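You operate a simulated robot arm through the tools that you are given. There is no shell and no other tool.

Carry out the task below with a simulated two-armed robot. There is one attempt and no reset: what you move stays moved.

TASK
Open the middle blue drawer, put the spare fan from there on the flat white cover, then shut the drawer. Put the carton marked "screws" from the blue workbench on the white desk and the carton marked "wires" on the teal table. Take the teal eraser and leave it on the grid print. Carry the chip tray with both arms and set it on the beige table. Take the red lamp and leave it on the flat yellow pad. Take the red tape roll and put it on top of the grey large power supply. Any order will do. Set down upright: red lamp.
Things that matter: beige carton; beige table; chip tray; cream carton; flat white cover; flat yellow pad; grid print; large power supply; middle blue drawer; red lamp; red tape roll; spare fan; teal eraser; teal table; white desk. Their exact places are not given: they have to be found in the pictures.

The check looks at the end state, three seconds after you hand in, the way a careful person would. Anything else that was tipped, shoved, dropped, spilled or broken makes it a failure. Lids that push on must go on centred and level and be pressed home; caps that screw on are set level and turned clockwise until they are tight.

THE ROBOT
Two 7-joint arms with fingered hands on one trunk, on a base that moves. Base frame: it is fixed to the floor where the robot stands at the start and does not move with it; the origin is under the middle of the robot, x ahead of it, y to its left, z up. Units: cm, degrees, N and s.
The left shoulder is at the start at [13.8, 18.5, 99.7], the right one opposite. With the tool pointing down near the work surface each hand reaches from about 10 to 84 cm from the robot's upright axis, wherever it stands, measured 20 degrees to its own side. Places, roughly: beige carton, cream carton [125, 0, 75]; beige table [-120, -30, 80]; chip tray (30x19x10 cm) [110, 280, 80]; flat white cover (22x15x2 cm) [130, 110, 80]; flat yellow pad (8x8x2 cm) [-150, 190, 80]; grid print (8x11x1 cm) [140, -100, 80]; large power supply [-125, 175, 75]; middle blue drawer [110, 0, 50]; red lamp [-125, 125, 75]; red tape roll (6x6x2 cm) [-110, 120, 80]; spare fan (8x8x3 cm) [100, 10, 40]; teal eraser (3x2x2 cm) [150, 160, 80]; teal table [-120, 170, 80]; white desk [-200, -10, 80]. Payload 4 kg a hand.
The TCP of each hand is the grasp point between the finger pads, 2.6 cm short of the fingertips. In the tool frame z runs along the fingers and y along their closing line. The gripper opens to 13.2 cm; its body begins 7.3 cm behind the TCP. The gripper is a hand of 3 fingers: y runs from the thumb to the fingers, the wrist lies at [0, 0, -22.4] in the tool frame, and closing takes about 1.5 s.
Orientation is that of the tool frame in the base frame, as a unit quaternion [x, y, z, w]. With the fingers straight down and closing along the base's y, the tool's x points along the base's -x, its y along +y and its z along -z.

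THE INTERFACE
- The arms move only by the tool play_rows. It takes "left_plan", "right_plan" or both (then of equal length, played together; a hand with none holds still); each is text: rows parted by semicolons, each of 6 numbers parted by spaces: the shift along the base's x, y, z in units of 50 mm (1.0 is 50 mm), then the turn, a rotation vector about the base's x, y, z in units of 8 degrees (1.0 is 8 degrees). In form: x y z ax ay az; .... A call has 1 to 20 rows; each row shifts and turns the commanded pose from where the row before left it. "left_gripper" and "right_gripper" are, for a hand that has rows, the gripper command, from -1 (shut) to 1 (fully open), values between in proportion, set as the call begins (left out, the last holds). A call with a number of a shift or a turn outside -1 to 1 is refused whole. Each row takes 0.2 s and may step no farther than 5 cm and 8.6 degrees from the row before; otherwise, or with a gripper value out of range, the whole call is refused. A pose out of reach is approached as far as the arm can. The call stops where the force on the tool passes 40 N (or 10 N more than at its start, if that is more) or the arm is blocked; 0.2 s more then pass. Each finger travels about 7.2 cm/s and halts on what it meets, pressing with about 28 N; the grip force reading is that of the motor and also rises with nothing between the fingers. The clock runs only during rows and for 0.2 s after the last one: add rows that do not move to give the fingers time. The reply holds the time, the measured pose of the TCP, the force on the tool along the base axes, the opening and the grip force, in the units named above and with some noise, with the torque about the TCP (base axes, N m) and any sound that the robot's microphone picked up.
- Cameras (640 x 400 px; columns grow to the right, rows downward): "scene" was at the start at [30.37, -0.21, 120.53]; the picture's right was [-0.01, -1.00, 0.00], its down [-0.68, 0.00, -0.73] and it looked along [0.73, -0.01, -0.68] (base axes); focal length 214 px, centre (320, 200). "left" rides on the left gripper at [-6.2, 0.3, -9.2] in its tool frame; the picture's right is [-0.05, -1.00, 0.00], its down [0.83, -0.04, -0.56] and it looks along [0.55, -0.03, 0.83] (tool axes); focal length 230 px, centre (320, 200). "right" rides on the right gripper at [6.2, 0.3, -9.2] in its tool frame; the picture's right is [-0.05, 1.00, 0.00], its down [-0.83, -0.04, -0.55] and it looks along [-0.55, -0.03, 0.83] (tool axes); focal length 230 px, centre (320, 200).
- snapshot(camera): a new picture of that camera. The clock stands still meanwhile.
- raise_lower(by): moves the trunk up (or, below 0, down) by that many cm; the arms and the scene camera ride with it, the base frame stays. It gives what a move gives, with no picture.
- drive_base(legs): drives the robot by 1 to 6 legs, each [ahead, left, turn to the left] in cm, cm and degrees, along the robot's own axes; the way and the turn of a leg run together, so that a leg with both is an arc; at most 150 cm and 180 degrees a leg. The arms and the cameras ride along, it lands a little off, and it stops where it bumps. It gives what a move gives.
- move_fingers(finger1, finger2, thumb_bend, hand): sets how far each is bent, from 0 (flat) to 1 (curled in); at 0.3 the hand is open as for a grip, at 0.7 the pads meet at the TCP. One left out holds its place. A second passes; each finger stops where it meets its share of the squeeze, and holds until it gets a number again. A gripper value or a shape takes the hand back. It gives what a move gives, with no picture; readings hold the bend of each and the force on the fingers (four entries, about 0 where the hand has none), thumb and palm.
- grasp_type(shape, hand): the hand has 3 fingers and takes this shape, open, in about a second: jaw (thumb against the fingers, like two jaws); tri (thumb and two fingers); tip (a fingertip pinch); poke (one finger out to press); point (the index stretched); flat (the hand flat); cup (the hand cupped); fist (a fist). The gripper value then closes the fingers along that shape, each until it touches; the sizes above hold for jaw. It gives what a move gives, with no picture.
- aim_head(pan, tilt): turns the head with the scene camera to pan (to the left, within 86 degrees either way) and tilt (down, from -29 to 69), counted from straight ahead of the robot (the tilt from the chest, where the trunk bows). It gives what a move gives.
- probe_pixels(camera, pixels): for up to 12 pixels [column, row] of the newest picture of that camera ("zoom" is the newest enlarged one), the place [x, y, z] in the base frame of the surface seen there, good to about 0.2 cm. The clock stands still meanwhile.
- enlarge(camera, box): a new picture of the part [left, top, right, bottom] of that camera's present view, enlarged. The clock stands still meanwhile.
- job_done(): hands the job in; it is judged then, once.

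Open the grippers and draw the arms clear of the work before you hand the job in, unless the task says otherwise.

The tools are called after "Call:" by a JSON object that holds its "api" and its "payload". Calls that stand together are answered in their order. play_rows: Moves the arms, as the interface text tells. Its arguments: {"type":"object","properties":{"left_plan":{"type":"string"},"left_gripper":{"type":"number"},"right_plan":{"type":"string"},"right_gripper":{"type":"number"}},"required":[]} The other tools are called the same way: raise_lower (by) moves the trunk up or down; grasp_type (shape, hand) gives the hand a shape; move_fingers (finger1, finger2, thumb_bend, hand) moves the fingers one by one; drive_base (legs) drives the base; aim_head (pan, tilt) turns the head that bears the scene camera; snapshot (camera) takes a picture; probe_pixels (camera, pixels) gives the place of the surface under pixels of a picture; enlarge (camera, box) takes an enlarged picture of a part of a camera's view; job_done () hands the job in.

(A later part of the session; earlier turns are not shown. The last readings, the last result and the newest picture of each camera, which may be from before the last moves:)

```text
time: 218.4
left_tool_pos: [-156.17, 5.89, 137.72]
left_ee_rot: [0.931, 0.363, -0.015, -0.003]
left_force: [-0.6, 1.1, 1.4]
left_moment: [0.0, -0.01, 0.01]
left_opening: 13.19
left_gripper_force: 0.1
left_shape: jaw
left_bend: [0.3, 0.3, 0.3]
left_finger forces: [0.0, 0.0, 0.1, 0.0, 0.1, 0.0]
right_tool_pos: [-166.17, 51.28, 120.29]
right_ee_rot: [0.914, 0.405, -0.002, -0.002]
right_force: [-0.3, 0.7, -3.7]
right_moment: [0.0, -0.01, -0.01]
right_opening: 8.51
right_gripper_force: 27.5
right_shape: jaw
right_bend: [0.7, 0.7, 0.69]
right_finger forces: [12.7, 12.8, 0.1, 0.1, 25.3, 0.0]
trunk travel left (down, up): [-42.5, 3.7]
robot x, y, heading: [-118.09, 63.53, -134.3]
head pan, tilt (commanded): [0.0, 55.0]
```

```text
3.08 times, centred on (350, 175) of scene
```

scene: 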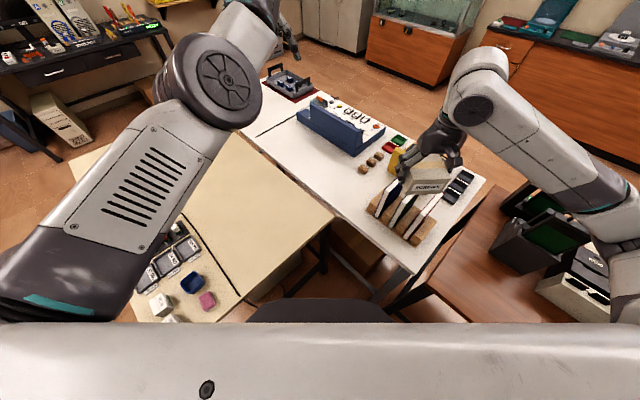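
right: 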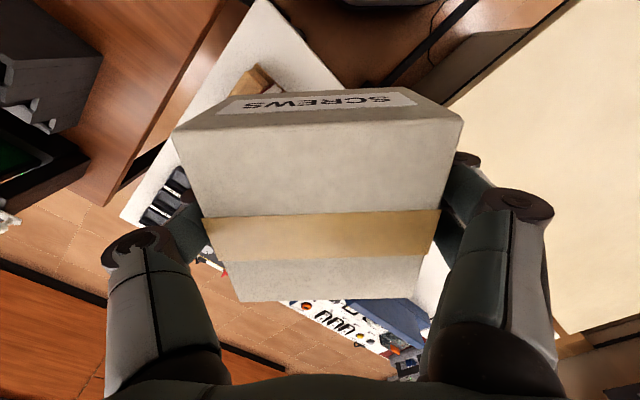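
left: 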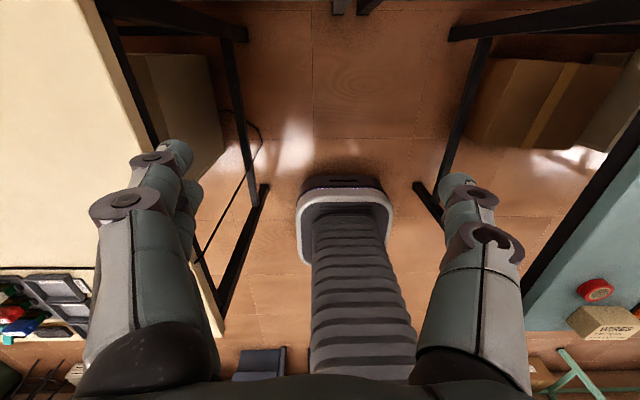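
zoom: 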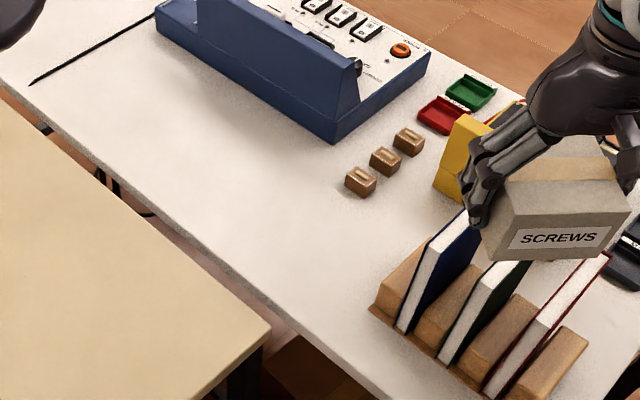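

Target (−173,19) on bare white surface. Move the right hand there at height first.

Call:
{"api": "play_rows", "payload": {"right_plan": "-0.17 -0.81 0 0 0 0; -0.17 -0.81 0 0 0 0; -0.17 -0.81 0 0 0 0; -0.17 -0.81 0 0 0 0; -0.17 -0.81 0 0 0 0; -0.17 -0.81 0 0 0 0; -0.17 -0.81 0 0 0 0; -0.17 -0.78 0 0 0 0; 0 0 0 0 0 0"}}

Call:
{"api": "raise_lower", "payload": {"by": -12}}

Call:
{"api": "snapshot", "payload": {"camera": "scene"}}

Call:
{"api": "snapshot", "payload": {"camera": "right"}}

```text
time: 220.4
left_tool_pos: [-156.22, 5.88, 137.77]
left_ee_rot: [0.931, 0.365, -0.015, -0.002]
left_force: [-0.1, 0.6, 0.3]
left_moment: [0.03, 0.03, -0.02]
left_opening: 13.18
left_gripper_force: 0.0
left_shape: jaw
left_bend: [0.3, 0.3, 0.3]
left_finger forces: [0.0, 0.1, 0.0, 0.0, 0.0, 0.0]
right_tool_pos: [-173.05, 19.2, 120.37]
right_ee_rot: [0.914, 0.406, -0.002, -0.002]
right_force: [-0.9, -0.8, -4.1]
right_moment: [-0.02, 0.01, 0.0]
right_opening: 8.5
right_gripper_force: 27.3
right_shape: jaw
right_bend: [0.7, 0.7, 0.69]
right_finger forces: [12.9, 12.8, 0.1, 0.0, 25.6, 0.0]
trunk travel left (down, up): [-42.5, 3.7]
robot x, y, heading: [-117.97, 63.46, -134.5]
head pan, tilt (commanded): [0.0, 55.0]
```

```text
time: 221.9
left_tool_pos: [-157.45, 4.49, 121.49]
left_ee_rot: [0.931, 0.365, 0.011, -0.015]
left_force: [-0.4, 1.2, 0.1]
left_moment: [-0.04, -0.01, 0.01]
left_opening: 13.2
left_gripper_force: 0.0
left_shape: jaw
left_bend: [0.3, 0.3, 0.3]
left_finger forces: [0.0, 0.0, 0.1, 0.0, 0.0, 0.1]
right_tool_pos: [-172.99, 19.12, 108.33]
right_ee_rot: [0.914, 0.406, -0.002, -0.001]
right_force: [1.3, 0.4, -3.8]
right_moment: [0.03, 0.0, 0.0]
right_opening: 8.49
right_gripper_force: 28.0
right_shape: jaw
right_bend: [0.7, 0.7, 0.69]
right_finger forces: [12.8, 12.8, 0.1, 0.0, 25.5, 0.0]
trunk travel left (down, up): [-30.5, 15.7]
robot x, y, heading: [-118.07, 63.25, -134.6]
head pan, tilt (commanded): [0.0, 55.0]
```

```text
taken
```

scene: 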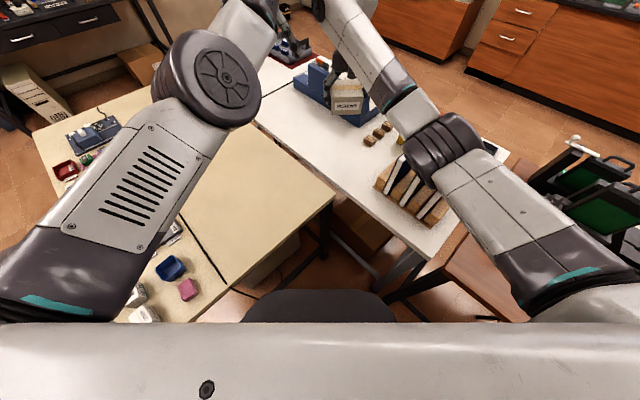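

```text
taken
```

right: 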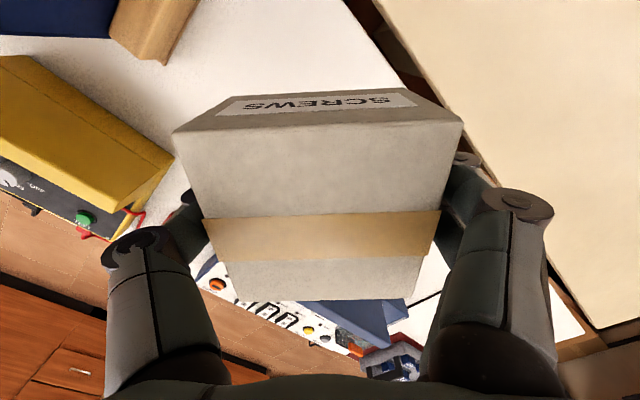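

The right elbow is near the file holder in view; I check heights of elbow and books.

Call:
{"api": "probe_pixels", "payload": {"camera": "scene", "pixels": [[440, 150], [432, 175], [412, 170], [400, 165], [390, 178], [425, 190], [470, 200], [345, 105], [470, 145]]}}

```text
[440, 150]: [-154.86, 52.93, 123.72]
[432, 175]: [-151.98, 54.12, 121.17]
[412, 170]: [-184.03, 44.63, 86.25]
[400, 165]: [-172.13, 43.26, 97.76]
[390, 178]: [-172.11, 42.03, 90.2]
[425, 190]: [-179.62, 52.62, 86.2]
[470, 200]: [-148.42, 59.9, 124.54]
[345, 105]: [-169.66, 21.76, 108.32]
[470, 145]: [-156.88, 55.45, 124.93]
```

Elbow is clear of the books. Lower the carton to z≈87.

Call:
{"api": "play_rows", "payload": {"right_plan": "0 0 -0.7 0 0 0; 0 0 -0.7 0 0 0; 0 0 -0.7 0 0 0; 0 0 -0.7 0 0 0; 0 0 -0.7 0 0 0; 0 0 -0.7 0 0 0; 0 0 0 0 0 0"}}

Call:
{"api": "snapshot", "payload": {"camera": "right"}}

Call:
{"api": "snapshot", "payload": {"camera": "scene"}}

```text
time: 223.6
left_tool_pos: [-157.53, 4.53, 121.39]
left_ee_rot: [0.931, 0.364, 0.01, -0.015]
left_force: [0.1, 0.0, -1.1]
left_moment: [0.02, 0.01, -0.01]
left_opening: 13.22
left_gripper_force: 0.1
left_shape: jaw
left_bend: [0.3, 0.3, 0.3]
left_finger forces: [0.0, 0.0, 0.1, 0.0, 0.1, 0.0]
right_tool_pos: [-172.92, 19.09, 87.37]
right_ee_rot: [0.914, 0.405, -0.001, -0.003]
right_force: [0.8, 0.4, -5.0]
right_moment: [0.01, 0.01, -0.02]
right_opening: 8.49
right_gripper_force: 28.5
right_shape: jaw
right_bend: [0.7, 0.7, 0.69]
right_finger forces: [12.9, 12.8, 0.0, 0.1, 25.7, 0.0]
trunk travel left (down, up): [-30.5, 15.7]
robot x, y, heading: [-118.0, 63.46, -134.5]
head pan, tilt (commanded): [0.0, 55.0]
```

```text
taken
```

right: 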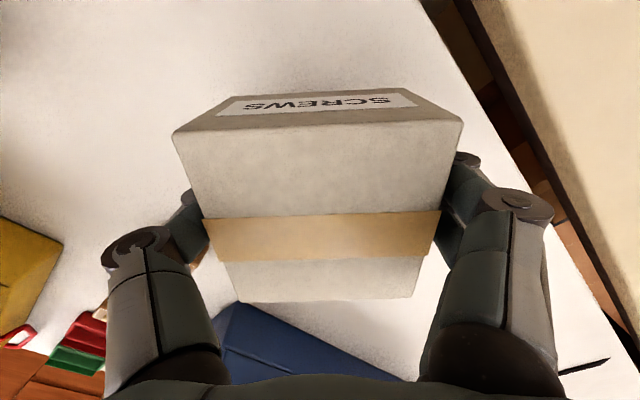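

```text
taken
```

scene: 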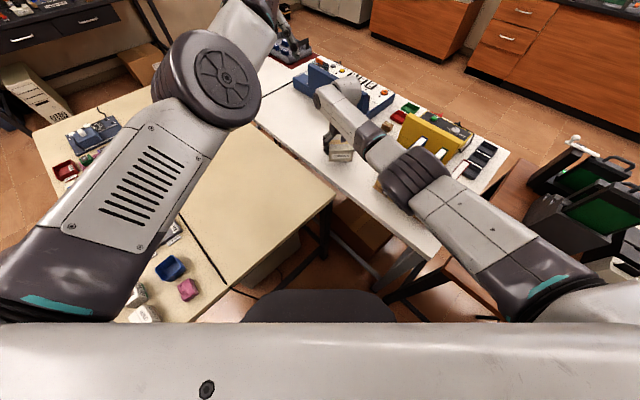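

Elbow dropped somewhat; probe again for clearance above the file holder.

Call:
{"api": "probe_pixels", "payload": {"camera": "scene", "pixels": [[415, 175], [405, 200], [390, 195], [385, 175], [440, 165], [430, 150], [375, 190], [420, 205]]}}

Call:
{"api": "enlarge", "payload": {"camera": "scene", "box": [320, 100, 480, 230]}}

```text
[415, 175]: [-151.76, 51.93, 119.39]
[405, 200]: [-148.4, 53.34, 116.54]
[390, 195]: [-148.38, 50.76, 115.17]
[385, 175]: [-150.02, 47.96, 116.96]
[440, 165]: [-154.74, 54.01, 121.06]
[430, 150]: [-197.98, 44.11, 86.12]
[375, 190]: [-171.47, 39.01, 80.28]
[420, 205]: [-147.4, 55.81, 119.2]
```

```text
3.08 times, centred on (400, 165) of scene
```

zoom: 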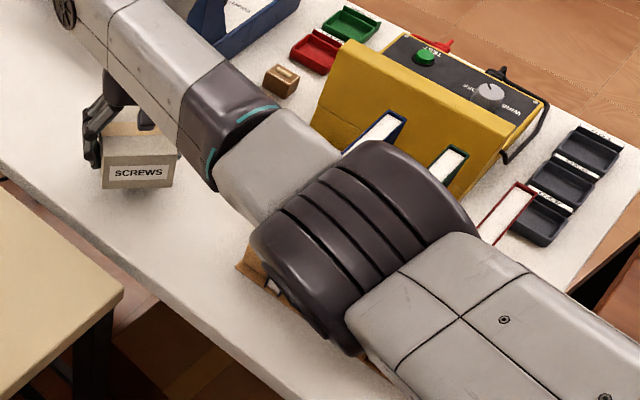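

Elbow stays outside the desk and above. Lower slowly to contact.

Call:
{"api": "play_rows", "payload": {"right_plan": "0 0 -0.3 0 0 0; 0 0 -0.25 0 0 0; 0 0 -0.1 0 0 0; 0 0 0 0 0 0"}}

Call:
{"api": "play_rows", "payload": {"right_plan": "0 0 -0.06 0 0 0; 0 0 -0.04 0 0 0; 0 0 0 0 0 0"}}

```text
time: 224.6
left_tool_pos: [-157.45, 4.4, 121.6]
left_ee_rot: [0.931, 0.364, 0.011, -0.014]
left_force: [0.0, 0.3, -0.2]
left_moment: [-0.01, 0.0, 0.05]
left_opening: 13.18
left_gripper_force: 0.1
left_shape: jaw
left_bend: [0.3, 0.3, 0.3]
left_finger forces: [0.0, 0.0, 0.0, 0.0, 0.1, 0.1]
right_tool_pos: [-172.74, 17.92, 85.51]
right_ee_rot: [0.911, 0.413, -0.009, 0.007]
right_force: [-0.3, 0.2, -4.2]
right_moment: [0.0, -0.02, -0.01]
right_opening: 8.5
right_gripper_force: 28.2
right_shape: jaw
right_bend: [0.7, 0.7, 0.69]
right_finger forces: [12.9, 12.8, 0.0, 0.1, 25.7, 0.1]
right hand out of reach, approached as far as the arm can: row 2, 3
trunk travel left (down, up): [-30.5, 15.7]
robot x, y, heading: [-117.99, 64.22, -134.6]
head pan, tilt (commanded): [0.0, 55.0]
```

```text
time: 225.3
left_tool_pos: [-157.41, 4.53, 121.55]
left_ee_rot: [0.931, 0.364, 0.011, -0.015]
left_force: [-0.2, -0.1, 0.1]
left_moment: [0.01, -0.01, -0.03]
left_opening: 13.23
left_gripper_force: 0.0
left_shape: jaw
left_bend: [0.3, 0.3, 0.3]
left_finger forces: [0.0, 0.0, 0.1, 0.1, 0.0, 0.0]
right_tool_pos: [-172.93, 19.25, 83.69]
right_ee_rot: [0.914, 0.405, -0.001, -0.003]
right_force: [-0.6, -0.4, -4.4]
right_moment: [0.04, -0.03, 0.0]
right_opening: 8.46
right_gripper_force: 28.0
right_shape: jaw
right_bend: [0.7, 0.7, 0.69]
right_finger forces: [12.8, 12.9, 0.0, 0.1, 25.7, 0.1]
right hand out of reach, approached as far as the arm can: row 2
trunk travel left (down, up): [-30.5, 15.7]
robot x, y, heading: [-118.25, 64.08, -134.3]
head pan, tilt (commanded): [0.0, 55.0]
```

TCP z 83.7, not yet touching, at the edge of reach. Lower the trunk by 0.5 cm.

Call:
{"api": "raise_lower", "payload": {"by": -0.5}}

```text
time: 225.9
left_tool_pos: [-157.49, 4.63, 120.98]
left_ee_rot: [0.931, 0.364, 0.011, -0.015]
left_force: [0.0, 0.7, 0.6]
left_moment: [-0.02, 0.02, 0.0]
left_opening: 13.21
left_gripper_force: 0.0
left_shape: jaw
left_bend: [0.3, 0.3, 0.3]
left_finger forces: [0.1, 0.0, 0.0, 0.0, 0.0, 0.0]
right_tool_pos: [-172.99, 19.21, 83.57]
right_ee_rot: [0.914, 0.405, -0.003, -0.003]
right_force: [-2.9, 1.1, 13.1]
right_moment: [-0.02, 0.0, -0.02]
right_opening: 8.43
right_gripper_force: 28.7
right_shape: jaw
right_bend: [0.7, 0.71, 0.69]
right_finger forces: [13.1, 13.1, 0.0, 0.1, 28.5, 0.0]
trunk travel left (down, up): [-30.0, 16.2]
robot x, y, heading: [-118.25, 63.92, -134.6]
head pan, tilt (commanded): [0.0, 55.0]
```

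Contact now (+13 N). Open the right hand moderately, wait, then lift via the arm.

Call:
{"api": "play_rows", "payload": {"right_plan": "0 0 0.03 0 0 0; 0 0 0 0 0 0; 0 0 0 0 0 0; 0 0 0 0 0 0; 0 0 0 0 0 0; 0 0 0 0 0 0", "right_gripper": 0.7}}

Call:
{"api": "snapshot", "payload": {"camera": "right"}}

```text
time: 227.3
left_tool_pos: [-157.45, 4.54, 121.0]
left_ee_rot: [0.931, 0.364, 0.012, -0.015]
left_force: [0.7, -0.7, -0.2]
left_moment: [0.02, -0.03, 0.0]
left_opening: 13.21
left_gripper_force: 0.1
left_shape: jaw
left_bend: [0.3, 0.3, 0.3]
left_finger forces: [0.0, 0.0, 0.0, 0.0, 0.0, 0.0]
right_tool_pos: [-172.85, 19.13, 83.54]
right_ee_rot: [0.914, 0.405, -0.001, -0.002]
right_force: [-0.2, -0.4, 0.4]
right_moment: [0.02, 0.0, -0.03]
right_opening: 11.2
right_gripper_force: 0.0
right_shape: jaw
right_bend: [0.54, 0.54, 0.5]
right_finger forces: [0.0, 0.0, 0.0, 0.0, 0.0, 0.1]
trunk travel left (down, up): [-30.0, 16.2]
robot x, y, heading: [-118.19, 63.65, -134.2]
head pan, tilt (commanded): [0.0, 55.0]
```

```text
taken
```

right: 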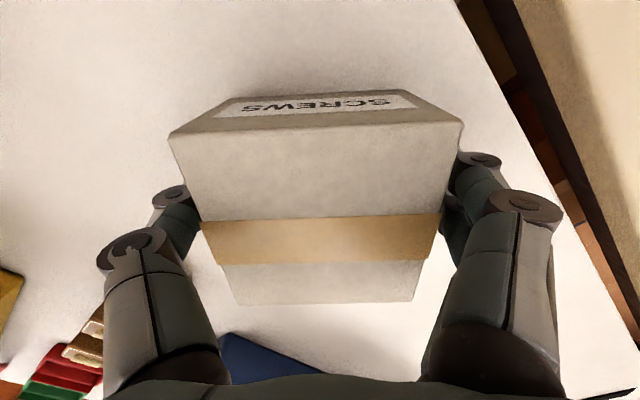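

Released. Lift the right hand straight up, then bring it back toward the body.

Call:
{"api": "play_rows", "payload": {"right_plan": "0 0 0.3 0 0 0; 0 0 0.6 0 0 0; 0 0 0.8 0 0 0; 0 0 0.8 0 0 0; 0 0 0.8 0 0 0; 0 0 0.8 0 0 0; 0 0 0.8 0 0 0; 0 0 0.8 0 0 0; 0.2 0.6 0.4 0 0 0; 0.2 0.7 0.3 0 0 0; 0.2 0.7 0.2 0 0 0; 0 0 0 0 0 0"}}

Call:
{"api": "snapshot", "payload": {"camera": "scene"}}

Call:
{"api": "snapshot", "payload": {"camera": "right"}}

```text
time: 229.9
left_tool_pos: [-157.57, 4.38, 120.97]
left_ee_rot: [0.931, 0.364, 0.012, -0.014]
left_force: [0.6, 0.6, 0.0]
left_moment: [0.01, 0.0, 0.01]
left_opening: 13.2
left_gripper_force: 0.0
left_shape: jaw
left_bend: [0.3, 0.3, 0.3]
left_finger forces: [0.0, 0.0, 0.1, 0.1, 0.0, 0.0]
right_tool_pos: [-169.99, 29.29, 116.24]
right_ee_rot: [0.914, 0.405, 0.0, -0.003]
right_force: [-0.3, -0.3, 0.0]
right_moment: [-0.02, 0.02, 0.01]
right_opening: 11.2
right_gripper_force: 0.0
right_shape: jaw
right_bend: [0.54, 0.54, 0.5]
right_finger forces: [0.0, 0.0, 0.0, 0.0, 0.0, 0.1]
trunk travel left (down, up): [-30.0, 16.2]
robot x, y, heading: [-118.04, 63.5, -134.4]
head pan, tilt (commanded): [0.0, 55.0]
```

```text
taken
```

scene: 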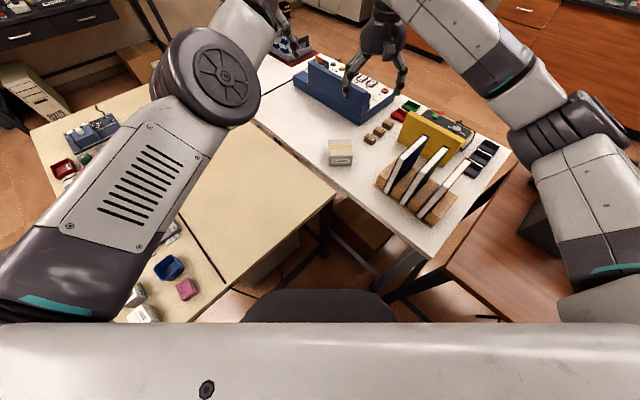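

```text
taken
```

right: 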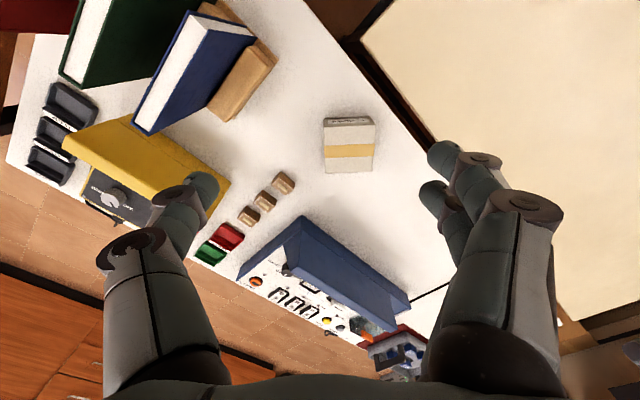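

SCREWS carton is standing on the white desk. I retract the right hand, turn back to face −x, and reverse out into the aisle.

Call:
{"api": "play_rows", "payload": {"right_plan": "0.18 0.76 0.2 0 0 0; 0.18 0.76 0.2 0 0 0; 0.18 0.76 0.2 0 0 0; 0.18 0.76 0.2 0 0 0; 0.18 0.76 0.2 0 0 0; 0.18 0.76 0.2 0 0 0; 0 0 0 0 0 0"}}

Call:
{"api": "raise_lower", "payload": {"by": 12}}

Call:
{"api": "drive_base", "payload": {"legs": [[0, 0, -45], [-100, 0, 0]]}}

Call:
{"api": "snapshot", "payload": {"camera": "scene"}}

```text
time: 231.5
left_tool_pos: [-157.52, 4.4, 120.91]
left_ee_rot: [0.931, 0.364, 0.012, -0.015]
left_force: [-0.6, -0.3, 0.4]
left_moment: [0.04, 0.01, 0.0]
left_opening: 13.21
left_gripper_force: 0.1
left_shape: jaw
left_bend: [0.3, 0.3, 0.3]
left_finger forces: [0.0, 0.0, 0.0, 0.0, 0.0, 0.1]
right_tool_pos: [-164.57, 52.1, 122.43]
right_ee_rot: [0.914, 0.405, 0.0, -0.003]
right_force: [-0.5, -0.5, -0.4]
right_moment: [0.06, -0.03, 0.04]
right_opening: 11.22
right_gripper_force: 0.2
right_shape: jaw
right_bend: [0.54, 0.54, 0.5]
right_finger forces: [0.0, 0.0, 0.0, 0.0, 0.0, 0.0]
trunk travel left (down, up): [-30.0, 16.2]
robot x, y, heading: [-118.15, 63.46, -134.6]
head pan, tilt (commanded): [0.0, 55.0]
```

```text
time: 233.0
left_tool_pos: [-157.56, 4.51, 133.04]
left_ee_rot: [0.931, 0.364, 0.012, -0.015]
left_force: [0.3, 0.5, -0.1]
left_moment: [0.02, -0.02, -0.01]
left_opening: 13.16
left_gripper_force: 0.0
left_shape: jaw
left_bend: [0.3, 0.3, 0.3]
left_finger forces: [0.1, 0.1, 0.1, 0.0, 0.1, 0.0]
right_tool_pos: [-164.44, 52.1, 134.36]
right_ee_rot: [0.914, 0.406, -0.001, -0.001]
right_force: [-0.8, -0.5, 0.0]
right_moment: [-0.02, -0.01, -0.03]
right_opening: 11.2
right_gripper_force: 0.1
right_shape: jaw
right_bend: [0.54, 0.54, 0.5]
right_finger forces: [0.0, 0.1, 0.0, 0.2, 0.0, 0.1]
trunk travel left (down, up): [-42.0, 4.2]
robot x, y, heading: [-118.27, 63.93, -134.6]
head pan, tilt (commanded): [0.0, 55.0]
```

```text
time: 240.2
left_tool_pos: [-87.9, 49.93, 132.91]
left_ee_rot: [1.0, -0.019, 0.016, -0.009]
left_force: [0.3, -0.8, 0.0]
left_moment: [0.03, -0.02, 0.01]
left_opening: 13.23
left_gripper_force: 0.0
left_shape: jaw
left_bend: [0.3, 0.3, 0.3]
left_finger forces: [0.1, 0.0, 0.1, 0.0, 0.1, 0.1]
right_tool_pos: [-59.44, 88.59, 134.4]
right_ee_rot: [1.0, 0.026, 0.002, -0.003]
right_force: [0.0, 0.1, -0.3]
right_moment: [-0.02, -0.01, 0.0]
right_opening: 11.2
right_gripper_force: 0.0
right_shape: jaw
right_bend: [0.54, 0.54, 0.5]
right_finger forces: [0.0, 0.1, 0.0, 0.1, 0.0, 0.0]
trunk travel left (down, up): [-42.0, 4.2]
robot x, y, heading: [-18.66, 64.1, -179.6]
head pan, tilt (commanded): [0.0, 55.0]
```

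```text
taken
```

scene: 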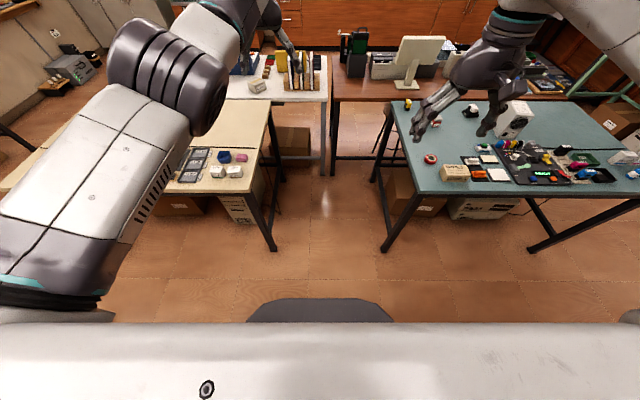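

Everything stands. Next the tape roll with the right hand: drive to about (−45,100).

Call:
{"api": "drive_base", "payload": {"legs": [[26, -36, 0]]}}

Call:
{"api": "raise_lower", "payload": {"by": -14}}

Call:
{"api": "snapshot", "payload": {"camera": "right"}}

Call:
{"api": "snapshot", "payload": {"camera": "scene"}}

```text
time: 243.0
left_tool_pos: [-114.4, 86.61, 133.06]
left_ee_rot: [1.0, -0.022, 0.016, -0.009]
left_force: [0.3, 0.5, -0.2]
left_moment: [0.02, 0.04, -0.03]
left_opening: 13.19
left_gripper_force: 0.0
left_shape: jaw
left_bend: [0.3, 0.3, 0.3]
left_finger forces: [0.1, 0.0, 0.0, 0.0, 0.0, 0.0]
right_tool_pos: [-85.47, 125.09, 134.53]
right_ee_rot: [1.0, 0.023, 0.0, -0.003]
right_force: [-0.3, 0.2, -0.2]
right_moment: [-0.03, 0.0, -0.01]
right_opening: 11.21
right_gripper_force: 0.1
right_shape: jaw
right_bend: [0.54, 0.54, 0.5]
right_finger forces: [0.0, 0.0, 0.1, 0.1, 0.1, 0.0]
trunk travel left (down, up): [-42.0, 4.2]
robot x, y, heading: [-44.82, 100.51, -179.6]
head pan, tilt (commanded): [0.0, 55.0]
```

```text
time: 244.6
left_tool_pos: [-114.76, 86.69, 117.83]
left_ee_rot: [0.999, -0.022, 0.025, -0.009]
left_force: [-0.5, -0.4, -0.1]
left_moment: [0.02, 0.03, 0.0]
left_opening: 13.2
left_gripper_force: 0.1
left_shape: jaw
left_bend: [0.3, 0.3, 0.3]
left_finger forces: [0.1, 0.0, 0.1, 0.0, 0.1, 0.0]
right_tool_pos: [-85.6, 125.21, 120.49]
right_ee_rot: [1.0, 0.023, 0.0, -0.002]
right_force: [-0.1, 0.0, 0.1]
right_moment: [0.0, -0.01, -0.01]
right_opening: 11.22
right_gripper_force: 0.1
right_shape: jaw
right_bend: [0.54, 0.54, 0.5]
right_finger forces: [0.0, 0.0, 0.0, 0.1, 0.0, 0.0]
trunk travel left (down, up): [-28.0, 18.2]
robot x, y, heading: [-44.55, 100.47, -179.7]
head pan, tilt (commanded): [0.0, 55.0]
```

```text
taken
```

right: 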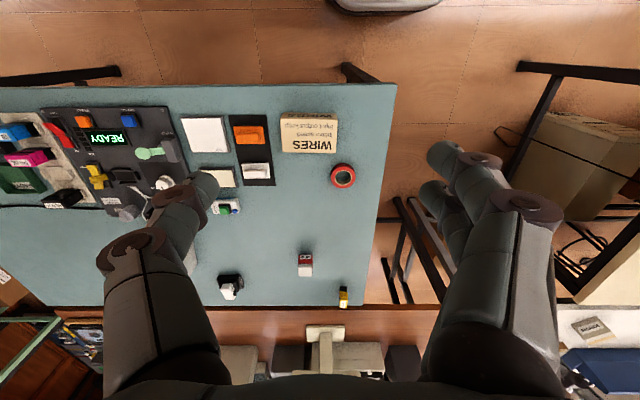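

```text
taken
```

scene: 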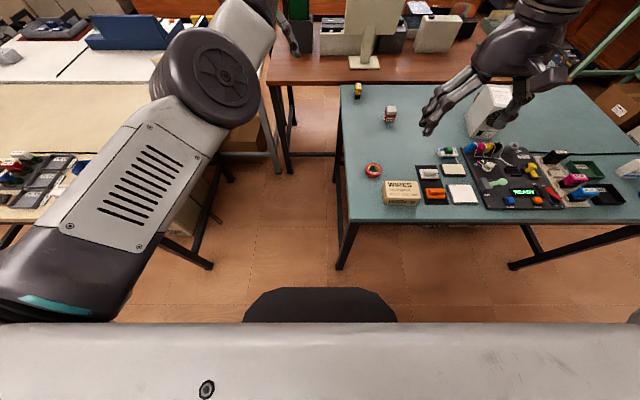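

Tape roll seen at right-camera (342,176). Probe its rim and centre precisely.

Call:
{"api": "enlarge", "payload": {"camera": "scene", "box": [345, 145, 425, 215]}}

Call:
{"api": "probe_pixels", "payload": {"camera": "right", "pixels": [[342, 166], [342, 186], [332, 176], [353, 176], [342, 176], [283, 152], [336, 153], [338, 120], [268, 184], [303, 265]]}}

```text
5.71 times, centred on (385, 180) of scene
```

zoom: 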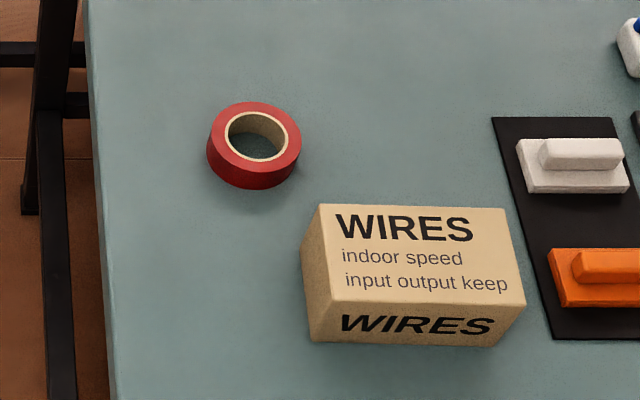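

```text
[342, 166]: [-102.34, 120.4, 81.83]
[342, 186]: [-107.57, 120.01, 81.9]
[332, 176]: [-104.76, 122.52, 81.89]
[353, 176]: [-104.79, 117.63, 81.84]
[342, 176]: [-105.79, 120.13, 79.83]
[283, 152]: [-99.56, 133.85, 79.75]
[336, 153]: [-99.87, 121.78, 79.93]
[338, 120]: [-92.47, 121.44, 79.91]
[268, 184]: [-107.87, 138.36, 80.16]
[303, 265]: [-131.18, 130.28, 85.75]
```

Tape centre (−104.9,120.1), radius ≈2.9, top z 82. Bring the right hand above it with ≈9 cm opening.

Call:
{"api": "play_rows", "payload": {"right_plan": "-0.77 -0.2 -0.55 0 0 0; -0.77 -0.2 -0.55 0 0 0; -0.77 -0.2 -0.55 0 0 0; -0.77 -0.2 -0.55 0 0 0; -0.77 -0.2 -0.55 0 0 0; 0 0 -0.8 0 0 0; 0 0 -0.8 0 0 0; 0 0 -0.8 0 0 0; 0 0 -0.6 0 0 0; 0 0 0 0 0 0", "right_gripper": 0.3}}

Call:
{"api": "snapshot", "payload": {"camera": "right"}}

```text
time: 246.8
left_tool_pos: [-114.96, 86.77, 117.76]
left_ee_rot: [0.999, -0.022, 0.026, -0.01]
left_force: [1.7, -0.5, 0.3]
left_moment: [0.0, 0.02, -0.01]
left_opening: 13.21
left_gripper_force: 0.1
left_shape: jaw
left_bend: [0.3, 0.3, 0.3]
left_finger forces: [0.0, 0.1, 0.0, 0.1, 0.0, 0.0]
right_tool_pos: [-104.83, 120.02, 91.9]
right_ee_rot: [1.0, 0.023, 0.0, -0.003]
right_force: [1.5, -0.5, -0.7]
right_moment: [-0.01, 0.03, 0.01]
right_opening: 8.64
right_gripper_force: 0.1
right_shape: jaw
right_bend: [0.7, 0.7, 0.67]
right_finger forces: [0.0, 0.0, 0.0, 0.0, 0.0, 0.0]
trunk travel left (down, up): [-28.0, 18.2]
robot x, y, heading: [-44.64, 100.42, -179.5]
head pan, tilt (commanded): [0.0, 55.0]
```

```text
taken
```

right: 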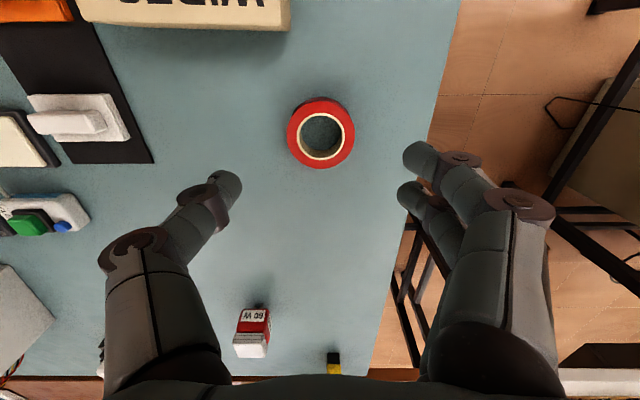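

Centred. Descend to z≈84.5 then check.

Call:
{"api": "play_rows", "payload": {"right_plan": "0 0 -0.5 0 0 0; 0 0 -0.5 0 0 0; 0 0 -0.3 0 0 0; 0 0 -0.2 0 0 0; 0 0 0 0 0 0"}}

Call:
{"api": "snapshot", "payload": {"camera": "right"}}

```text
time: 248.0
left_tool_pos: [-114.99, 86.73, 117.74]
left_ee_rot: [0.999, -0.022, 0.026, -0.009]
left_force: [0.2, -0.1, 0.3]
left_moment: [0.01, -0.01, 0.0]
left_opening: 13.19
left_gripper_force: 0.0
left_shape: jaw
left_bend: [0.3, 0.3, 0.3]
left_finger forces: [0.0, 0.0, 0.0, 0.0, 0.0, 0.0]
right_tool_pos: [-104.91, 120.22, 84.07]
right_ee_rot: [1.0, 0.022, -0.001, -0.002]
right_force: [0.3, -0.6, 0.6]
right_moment: [-0.02, 0.0, 0.01]
right_opening: 8.63
right_gripper_force: 0.1
right_shape: jaw
right_bend: [0.7, 0.7, 0.67]
right_finger forces: [0.0, 0.0, 0.0, 0.0, 0.0, 0.1]
trunk travel left (down, up): [-28.0, 18.2]
robot x, y, heading: [-44.67, 100.36, -179.5]
head pan, tilt (commanded): [0.0, 55.0]
```

```text
taken
```

right: 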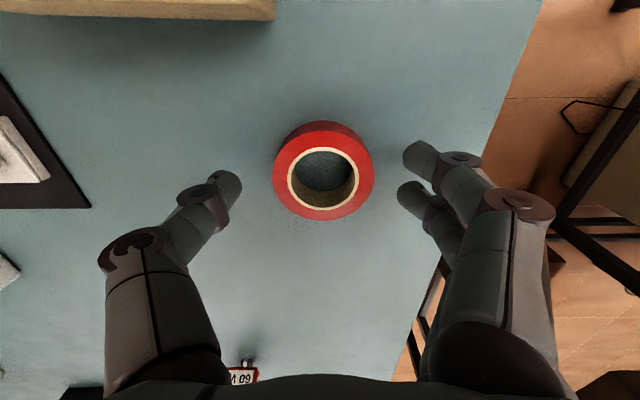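

Lower another 0.8 cm and close on the roll.

Call:
{"api": "play_rows", "payload": {"right_plan": "0 0 -0.1 0 0 0; 0 0 -0.06 0 0 0; 0 0 0 0 0 0"}}

Call:
{"api": "play_rows", "payload": {"right_plan": "0 0 0 0 0 0; 0 0 0 0 0 0; 0 0 0 0 0 0; 0 0 0 0 0 0; 0 0 0 0 0 0; 0 0 0 0 0 0", "right_gripper": -1}}

Call:
{"api": "snapshot", "payload": {"camera": "right"}}

```text
time: 248.8
left_tool_pos: [-114.9, 86.74, 117.75]
left_ee_rot: [0.999, -0.022, 0.026, -0.009]
left_force: [1.4, 0.1, 0.8]
left_moment: [0.04, -0.05, 0.01]
left_opening: 13.19
left_gripper_force: 0.1
left_shape: jaw
left_bend: [0.3, 0.3, 0.3]
left_finger forces: [0.0, 0.1, 0.0, 0.1, 0.0, 0.0]
right_tool_pos: [-104.92, 120.24, 83.35]
right_ee_rot: [1.0, 0.023, 0.0, -0.003]
right_force: [0.1, 0.0, 0.5]
right_moment: [0.02, -0.03, -0.01]
right_opening: 8.62
right_gripper_force: 0.1
right_shape: jaw
right_bend: [0.7, 0.7, 0.67]
right_finger forces: [0.0, 0.0, 0.0, 0.1, 0.1, 0.1]
trunk travel left (down, up): [-28.0, 18.2]
robot x, y, heading: [-44.63, 100.61, -179.7]
head pan, tilt (commanded): [0.0, 55.0]
```

```text
time: 250.2
left_tool_pos: [-115.01, 86.72, 117.82]
left_ee_rot: [0.999, -0.022, 0.026, -0.009]
left_force: [-0.4, 0.1, -0.3]
left_moment: [0.01, 0.01, 0.03]
left_opening: 13.22
left_gripper_force: 0.0
left_shape: jaw
left_bend: [0.3, 0.3, 0.3]
left_finger forces: [0.0, 0.1, 0.0, 0.1, 0.2, 0.1]
right_tool_pos: [-105.02, 120.34, 83.28]
right_ee_rot: [1.0, 0.023, 0.001, -0.003]
right_force: [-0.1, -1.0, 0.0]
right_moment: [-0.02, -0.01, 0.01]
right_opening: 4.7
right_gripper_force: 27.9
right_shape: jaw
right_bend: [0.74, 0.73, 0.7]
right_finger forces: [13.1, 12.4, 0.0, 0.0, 22.8, 0.0]
trunk travel left (down, up): [-28.0, 18.2]
robot x, y, heading: [-44.52, 100.8, -179.5]
head pan, tilt (commanded): [0.0, 55.0]
```

```text
taken
```

right: 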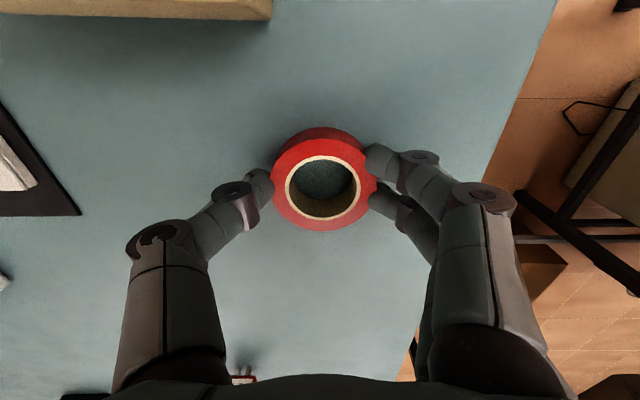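

Tape gripped. Lift to z≈110, then drive to bring it near the power supply.

Call:
{"api": "play_rows", "payload": {"right_plan": "0 0 0.2 0 0 0; 0 0 0.5 0 0 0; 0 0 0.8 0 0 0; 0 0 0.8 0 0 0; 0 0 0.8 0 0 0; 0 0 0.8 0 0 0; 0 0 0.8 0 0 0; 0 0 0.7 0 0 0; 0 0 0 0 0 0"}}

Call:
{"api": "drive_base", "payload": {"legs": [[0, -47, 0], [14, 0, 0]]}}

Call:
{"api": "snapshot", "payload": {"camera": "right"}}

Call:
{"api": "snapshot", "payload": {"camera": "scene"}}

```text
time: 252.2
left_tool_pos: [-115.03, 86.83, 117.76]
left_ee_rot: [0.999, -0.021, 0.025, -0.009]
left_force: [0.2, 0.0, 0.5]
left_moment: [0.0, 0.01, 0.0]
left_opening: 13.19
left_gripper_force: 0.0
left_shape: jaw
left_bend: [0.3, 0.3, 0.3]
left_finger forces: [0.1, 0.0, 0.0, 0.0, 0.0, 0.0]
right_tool_pos: [-104.92, 120.36, 110.35]
right_ee_rot: [1.0, 0.022, 0.001, -0.003]
right_force: [-0.3, 0.0, -0.2]
right_moment: [0.0, 0.01, -0.05]
right_opening: 4.66
right_gripper_force: 27.6
right_shape: jaw
right_bend: [0.74, 0.73, 0.7]
right_finger forces: [13.2, 12.8, 0.0, 0.0, 22.7, 0.0]
trunk travel left (down, up): [-28.0, 18.2]
robot x, y, heading: [-44.47, 100.41, -179.6]
head pan, tilt (commanded): [0.0, 55.0]
```

```text
time: 256.0
left_tool_pos: [-129.09, 132.92, 117.89]
left_ee_rot: [1.0, -0.016, 0.025, -0.01]
left_force: [0.7, -0.2, 0.5]
left_moment: [0.0, 0.03, 0.0]
left_opening: 13.19
left_gripper_force: 0.2
left_shape: jaw
left_bend: [0.3, 0.3, 0.3]
left_finger forces: [0.1, 0.1, 0.0, 0.1, 0.1, 0.0]
right_tool_pos: [-119.43, 166.65, 110.58]
right_ee_rot: [1.0, 0.027, -0.001, -0.002]
right_force: [0.3, 1.0, -1.1]
right_moment: [0.01, -0.02, -0.01]
right_opening: 4.65
right_gripper_force: 28.2
right_shape: jaw
right_bend: [0.74, 0.73, 0.7]
right_finger forces: [13.2, 12.8, 0.0, 0.0, 22.7, 0.0]
trunk travel left (down, up): [-28.0, 18.2]
robot x, y, heading: [-58.86, 147.44, -179.0]
head pan, tilt (commanded): [0.0, 55.0]
```

```text
taken
```

right: 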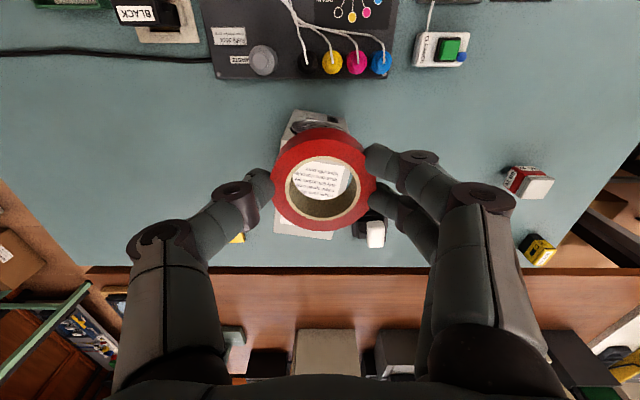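

```text
taken
```

scene: 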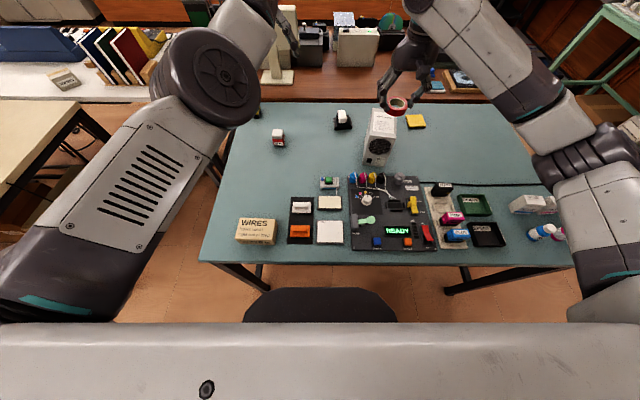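

Zoom on the power supply to fix its top face.

Call:
{"api": "enlarge", "payload": {"camera": "scene", "box": [345, 90, 441, 170]}}

```text
5.00 times, centred on (393, 130) of scene
```

zoom: 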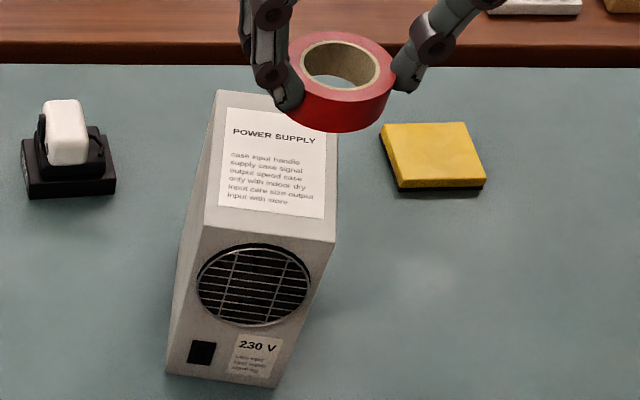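

Call:
{"api": "probe_pixels", "payload": {"camera": "zoom", "pixels": [[222, 95], [206, 224], [330, 238], [334, 145], [270, 165], [265, 230], [240, 100], [384, 126], [468, 124], [398, 184], [484, 182], [432, 155]]}}

```text
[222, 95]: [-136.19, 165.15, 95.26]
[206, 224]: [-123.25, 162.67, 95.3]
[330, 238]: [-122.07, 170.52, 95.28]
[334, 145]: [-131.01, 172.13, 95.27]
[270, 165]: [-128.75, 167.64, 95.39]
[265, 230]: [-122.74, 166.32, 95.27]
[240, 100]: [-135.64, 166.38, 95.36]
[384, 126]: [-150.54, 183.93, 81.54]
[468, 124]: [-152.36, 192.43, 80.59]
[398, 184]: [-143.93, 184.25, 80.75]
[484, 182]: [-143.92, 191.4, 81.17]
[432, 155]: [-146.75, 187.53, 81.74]
```

PS top centre ≈(−129.2,167.8), z 95.3 (8×13 cm). Move the tape over it and lower to just above.

Call:
{"api": "play_rows", "payload": {"right_plan": "-0.65 0.08 0 0 0 0; -0.65 0.08 0 0 0 0; -0.66 0.07 0 0 0 0; 0 0 -0.6 0 0 0; 0 0 -0.6 0 0 0; 0 0 -0.6 0 0 0; 0 0 -0.3 0 0 0; 0 0 0 0 0 0"}}

Call:
{"api": "snapshot", "payload": {"camera": "right"}}

Call:
{"api": "enlarge", "payload": {"camera": "scene", "box": [345, 90, 441, 170]}}

```text
time: 257.8
left_tool_pos: [-129.16, 133.04, 117.69]
left_ee_rot: [0.999, -0.016, 0.026, -0.008]
left_force: [0.4, -0.1, 0.2]
left_moment: [0.01, 0.0, 0.03]
left_opening: 13.21
left_gripper_force: 0.1
left_shape: jaw
left_bend: [0.3, 0.3, 0.3]
left_finger forces: [0.0, 0.0, 0.0, 0.0, 0.0, 0.0]
right_tool_pos: [-129.28, 167.79, 99.79]
right_ee_rot: [1.0, 0.028, -0.001, -0.003]
right_force: [0.1, -0.4, -1.1]
right_moment: [0.0, -0.04, 0.03]
right_opening: 4.6
right_gripper_force: 28.1
right_shape: jaw
right_bend: [0.74, 0.73, 0.7]
right_finger forces: [13.2, 12.8, 0.0, 0.0, 22.7, 0.0]
trunk travel left (down, up): [-28.0, 18.2]
robot x, y, heading: [-59.29, 147.42, -178.9]
head pan, tilt (commanded): [0.0, 55.0]
```

```text
taken
```

right: 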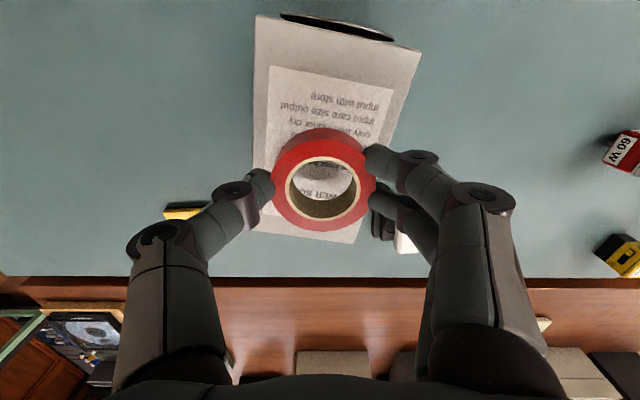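

```text
5.00 times, centred on (393, 130) of scene
```

zoom: 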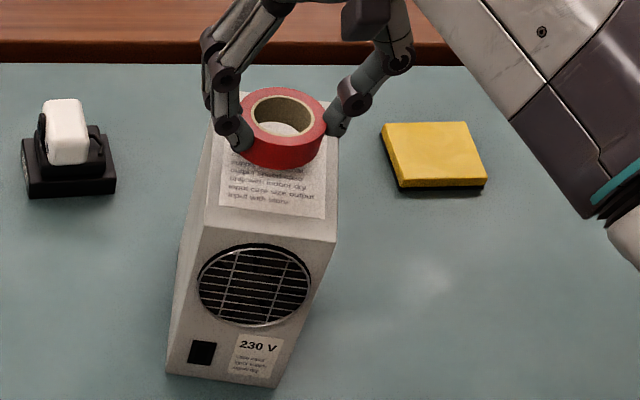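

Geometry checks: tape centre coincides with the PS top centre. Lower gently to contact.

Call:
{"api": "play_rows", "payload": {"right_plan": "0 0 -0.1 0 0 0; 0 0 -0.1 0 0 0; 0 0 -0.04 0 0 0; 0 0 0 0 0 0"}}

Call:
{"api": "play_rows", "payload": {"right_plan": "0 0 -0.03 0 0 0; 0 0 0 0 0 0"}}

```text
time: 258.8
left_tool_pos: [-129.16, 132.97, 117.83]
left_ee_rot: [0.999, -0.016, 0.026, -0.009]
left_force: [0.0, 0.3, -0.9]
left_moment: [0.0, -0.01, 0.0]
left_opening: 13.19
left_gripper_force: 0.0
left_shape: jaw
left_bend: [0.3, 0.3, 0.3]
left_finger forces: [0.0, 0.1, 0.1, 0.0, 0.0, 0.0]
right_tool_pos: [-129.25, 167.77, 98.63]
right_ee_rot: [1.0, 0.027, 0.0, -0.003]
right_force: [0.1, -0.4, -0.2]
right_moment: [-0.02, 0.02, 0.0]
right_opening: 4.66
right_gripper_force: 27.4
right_shape: jaw
right_bend: [0.74, 0.73, 0.7]
right_finger forces: [13.2, 12.7, 0.0, 0.0, 22.7, 0.1]
trunk travel left (down, up): [-28.0, 18.2]
robot x, y, heading: [-58.97, 146.99, -179.1]
head pan, tilt (commanded): [0.0, 55.0]
```

```text
time: 259.4
left_tool_pos: [-129.14, 133.14, 117.73]
left_ee_rot: [0.999, -0.017, 0.025, -0.009]
left_force: [-0.1, 0.1, 0.6]
left_moment: [0.0, 0.0, -0.02]
left_opening: 13.17
left_gripper_force: 0.1
left_shape: jaw
left_bend: [0.3, 0.3, 0.3]
left_finger forces: [0.0, 0.0, 0.0, 0.0, 0.1, 0.0]
right_tool_pos: [-129.22, 167.82, 98.59]
right_ee_rot: [1.0, 0.027, 0.001, -0.002]
right_force: [-1.3, 1.0, 0.2]
right_moment: [-0.04, 0.02, 0.01]
right_opening: 4.65
right_gripper_force: 28.5
right_shape: jaw
right_bend: [0.74, 0.73, 0.7]
right_finger forces: [13.1, 12.7, 0.0, 0.1, 22.7, 0.0]
trunk travel left (down, up): [-28.0, 18.2]
robot x, y, heading: [-59.21, 147.51, -179.2]
head pan, tilt (commanded): [0.0, 55.0]
```

Still just free; lower another 0.2 cm, watching force.

Call:
{"api": "play_rows", "payload": {"right_plan": "0 0 -0.03 0 0 0; 0 0 0 0 0 0"}}

Call:
{"api": "play_rows", "payload": {"right_plan": "0 0 -0.02 0 0 0; 0 0 0 0 0 0"}}

```text
time: 260.0
left_tool_pos: [-129.12, 132.95, 117.78]
left_ee_rot: [0.999, -0.016, 0.026, -0.009]
left_force: [0.0, -0.3, -0.7]
left_moment: [0.0, 0.03, 0.02]
left_opening: 13.2
left_gripper_force: 0.1
left_shape: jaw
left_bend: [0.3, 0.3, 0.3]
left_finger forces: [0.0, 0.0, 0.0, 0.0, 0.0, 0.1]
right_tool_pos: [-129.42, 167.75, 98.49]
right_ee_rot: [1.0, 0.028, 0.0, -0.002]
right_force: [0.6, -1.2, 0.0]
right_moment: [0.0, 0.0, 0.03]
right_opening: 4.64
right_gripper_force: 27.8
right_shape: jaw
right_bend: [0.74, 0.73, 0.7]
right_finger forces: [13.2, 12.9, 0.1, 0.0, 22.7, 0.0]
trunk travel left (down, up): [-28.0, 18.2]
robot x, y, heading: [-59.33, 147.19, -179.0]
head pan, tilt (commanded): [0.0, 55.0]
```

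```text
time: 260.6
left_tool_pos: [-129.19, 132.98, 117.79]
left_ee_rot: [0.999, -0.017, 0.026, -0.009]
left_force: [0.3, -0.9, -0.6]
left_moment: [0.01, 0.01, 0.0]
left_opening: 13.23
left_gripper_force: 0.0
left_shape: jaw
left_bend: [0.3, 0.3, 0.3]
left_finger forces: [0.0, 0.0, 0.0, 0.0, 0.0, 0.0]
right_tool_pos: [-129.17, 167.81, 98.38]
right_ee_rot: [1.0, 0.029, 0.0, -0.002]
right_force: [-0.4, -0.2, -1.3]
right_moment: [0.03, 0.01, -0.03]
right_opening: 4.65
right_gripper_force: 27.6
right_shape: jaw
right_bend: [0.74, 0.73, 0.7]
right_finger forces: [13.3, 12.8, 0.0, 0.0, 22.7, 0.0]
trunk travel left (down, up): [-28.0, 18.2]
robot x, y, heading: [-58.87, 147.36, -179.2]
head pan, tilt (commanded): [0.0, 55.0]
```

No contact yet at 98.38; continue in 0.2 cm steps.

Call:
{"api": "play_rows", "payload": {"right_plan": "0 0 -0.04 0 0 0; 0 0 0 0 0 0"}}

Call:
{"api": "play_rows", "payload": {"right_plan": "0 0 -0.04 0 0 0; 0 0 0 0 0 0"}}

Call:
{"api": "enlarge", "payload": {"camera": "scene", "box": [345, 90, 441, 170]}}

```text
time: 261.2
left_tool_pos: [-129.12, 132.92, 117.8]
left_ee_rot: [1.0, -0.015, 0.025, -0.009]
left_force: [0.4, -0.4, -0.4]
left_moment: [-0.03, -0.03, -0.01]
left_opening: 13.21
left_gripper_force: 0.0
left_shape: jaw
left_bend: [0.3, 0.3, 0.3]
left_finger forces: [0.0, 0.1, 0.0, 0.2, 0.1, 0.1]
right_tool_pos: [-129.35, 167.76, 98.4]
right_ee_rot: [1.0, 0.028, -0.001, -0.002]
right_force: [-0.2, 0.4, 5.5]
right_moment: [-0.05, -0.01, 0.01]
right_opening: 4.64
right_gripper_force: 27.8
right_shape: jaw
right_bend: [0.74, 0.74, 0.7]
right_finger forces: [13.6, 13.4, 0.1, 0.0, 24.0, 0.1]
trunk travel left (down, up): [-28.0, 18.2]
robot x, y, heading: [-58.99, 147.27, -179.1]
head pan, tilt (commanded): [0.0, 55.0]
```

```text
time: 261.8
left_tool_pos: [-129.16, 132.93, 117.86]
left_ee_rot: [1.0, -0.016, 0.025, -0.01]
left_force: [-1.0, -0.1, 0.1]
left_moment: [-0.01, 0.0, -0.03]
left_opening: 13.19
left_gripper_force: 0.0
left_shape: jaw
left_bend: [0.3, 0.3, 0.3]
left_finger forces: [0.0, 0.1, 0.0, 0.1, 0.0, 0.0]
right_tool_pos: [-129.16, 167.78, 98.25]
right_ee_rot: [1.0, 0.027, -0.002, -0.003]
right_force: [-5.3, 1.6, 15.1]
right_moment: [0.0, 0.07, 0.02]
right_opening: 4.68
right_gripper_force: 27.9
right_shape: jaw
right_bend: [0.74, 0.74, 0.7]
right_finger forces: [13.9, 14.6, 0.0, 0.0, 25.7, 0.1]
trunk travel left (down, up): [-28.0, 18.2]
robot x, y, heading: [-59.1, 147.54, -179.1]
head pan, tilt (commanded): [0.0, 55.0]
```

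```text
5.00 times, centred on (393, 130) of scene
```

zoom: 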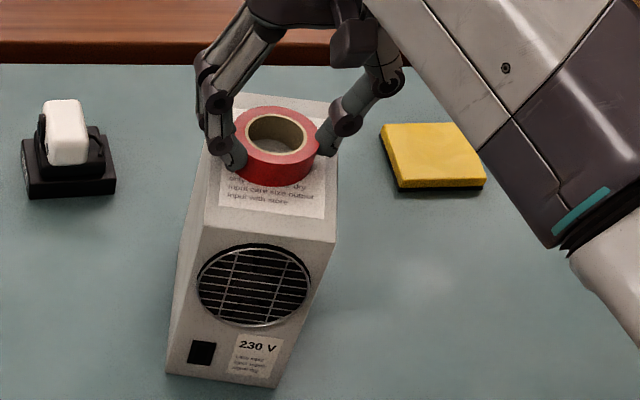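

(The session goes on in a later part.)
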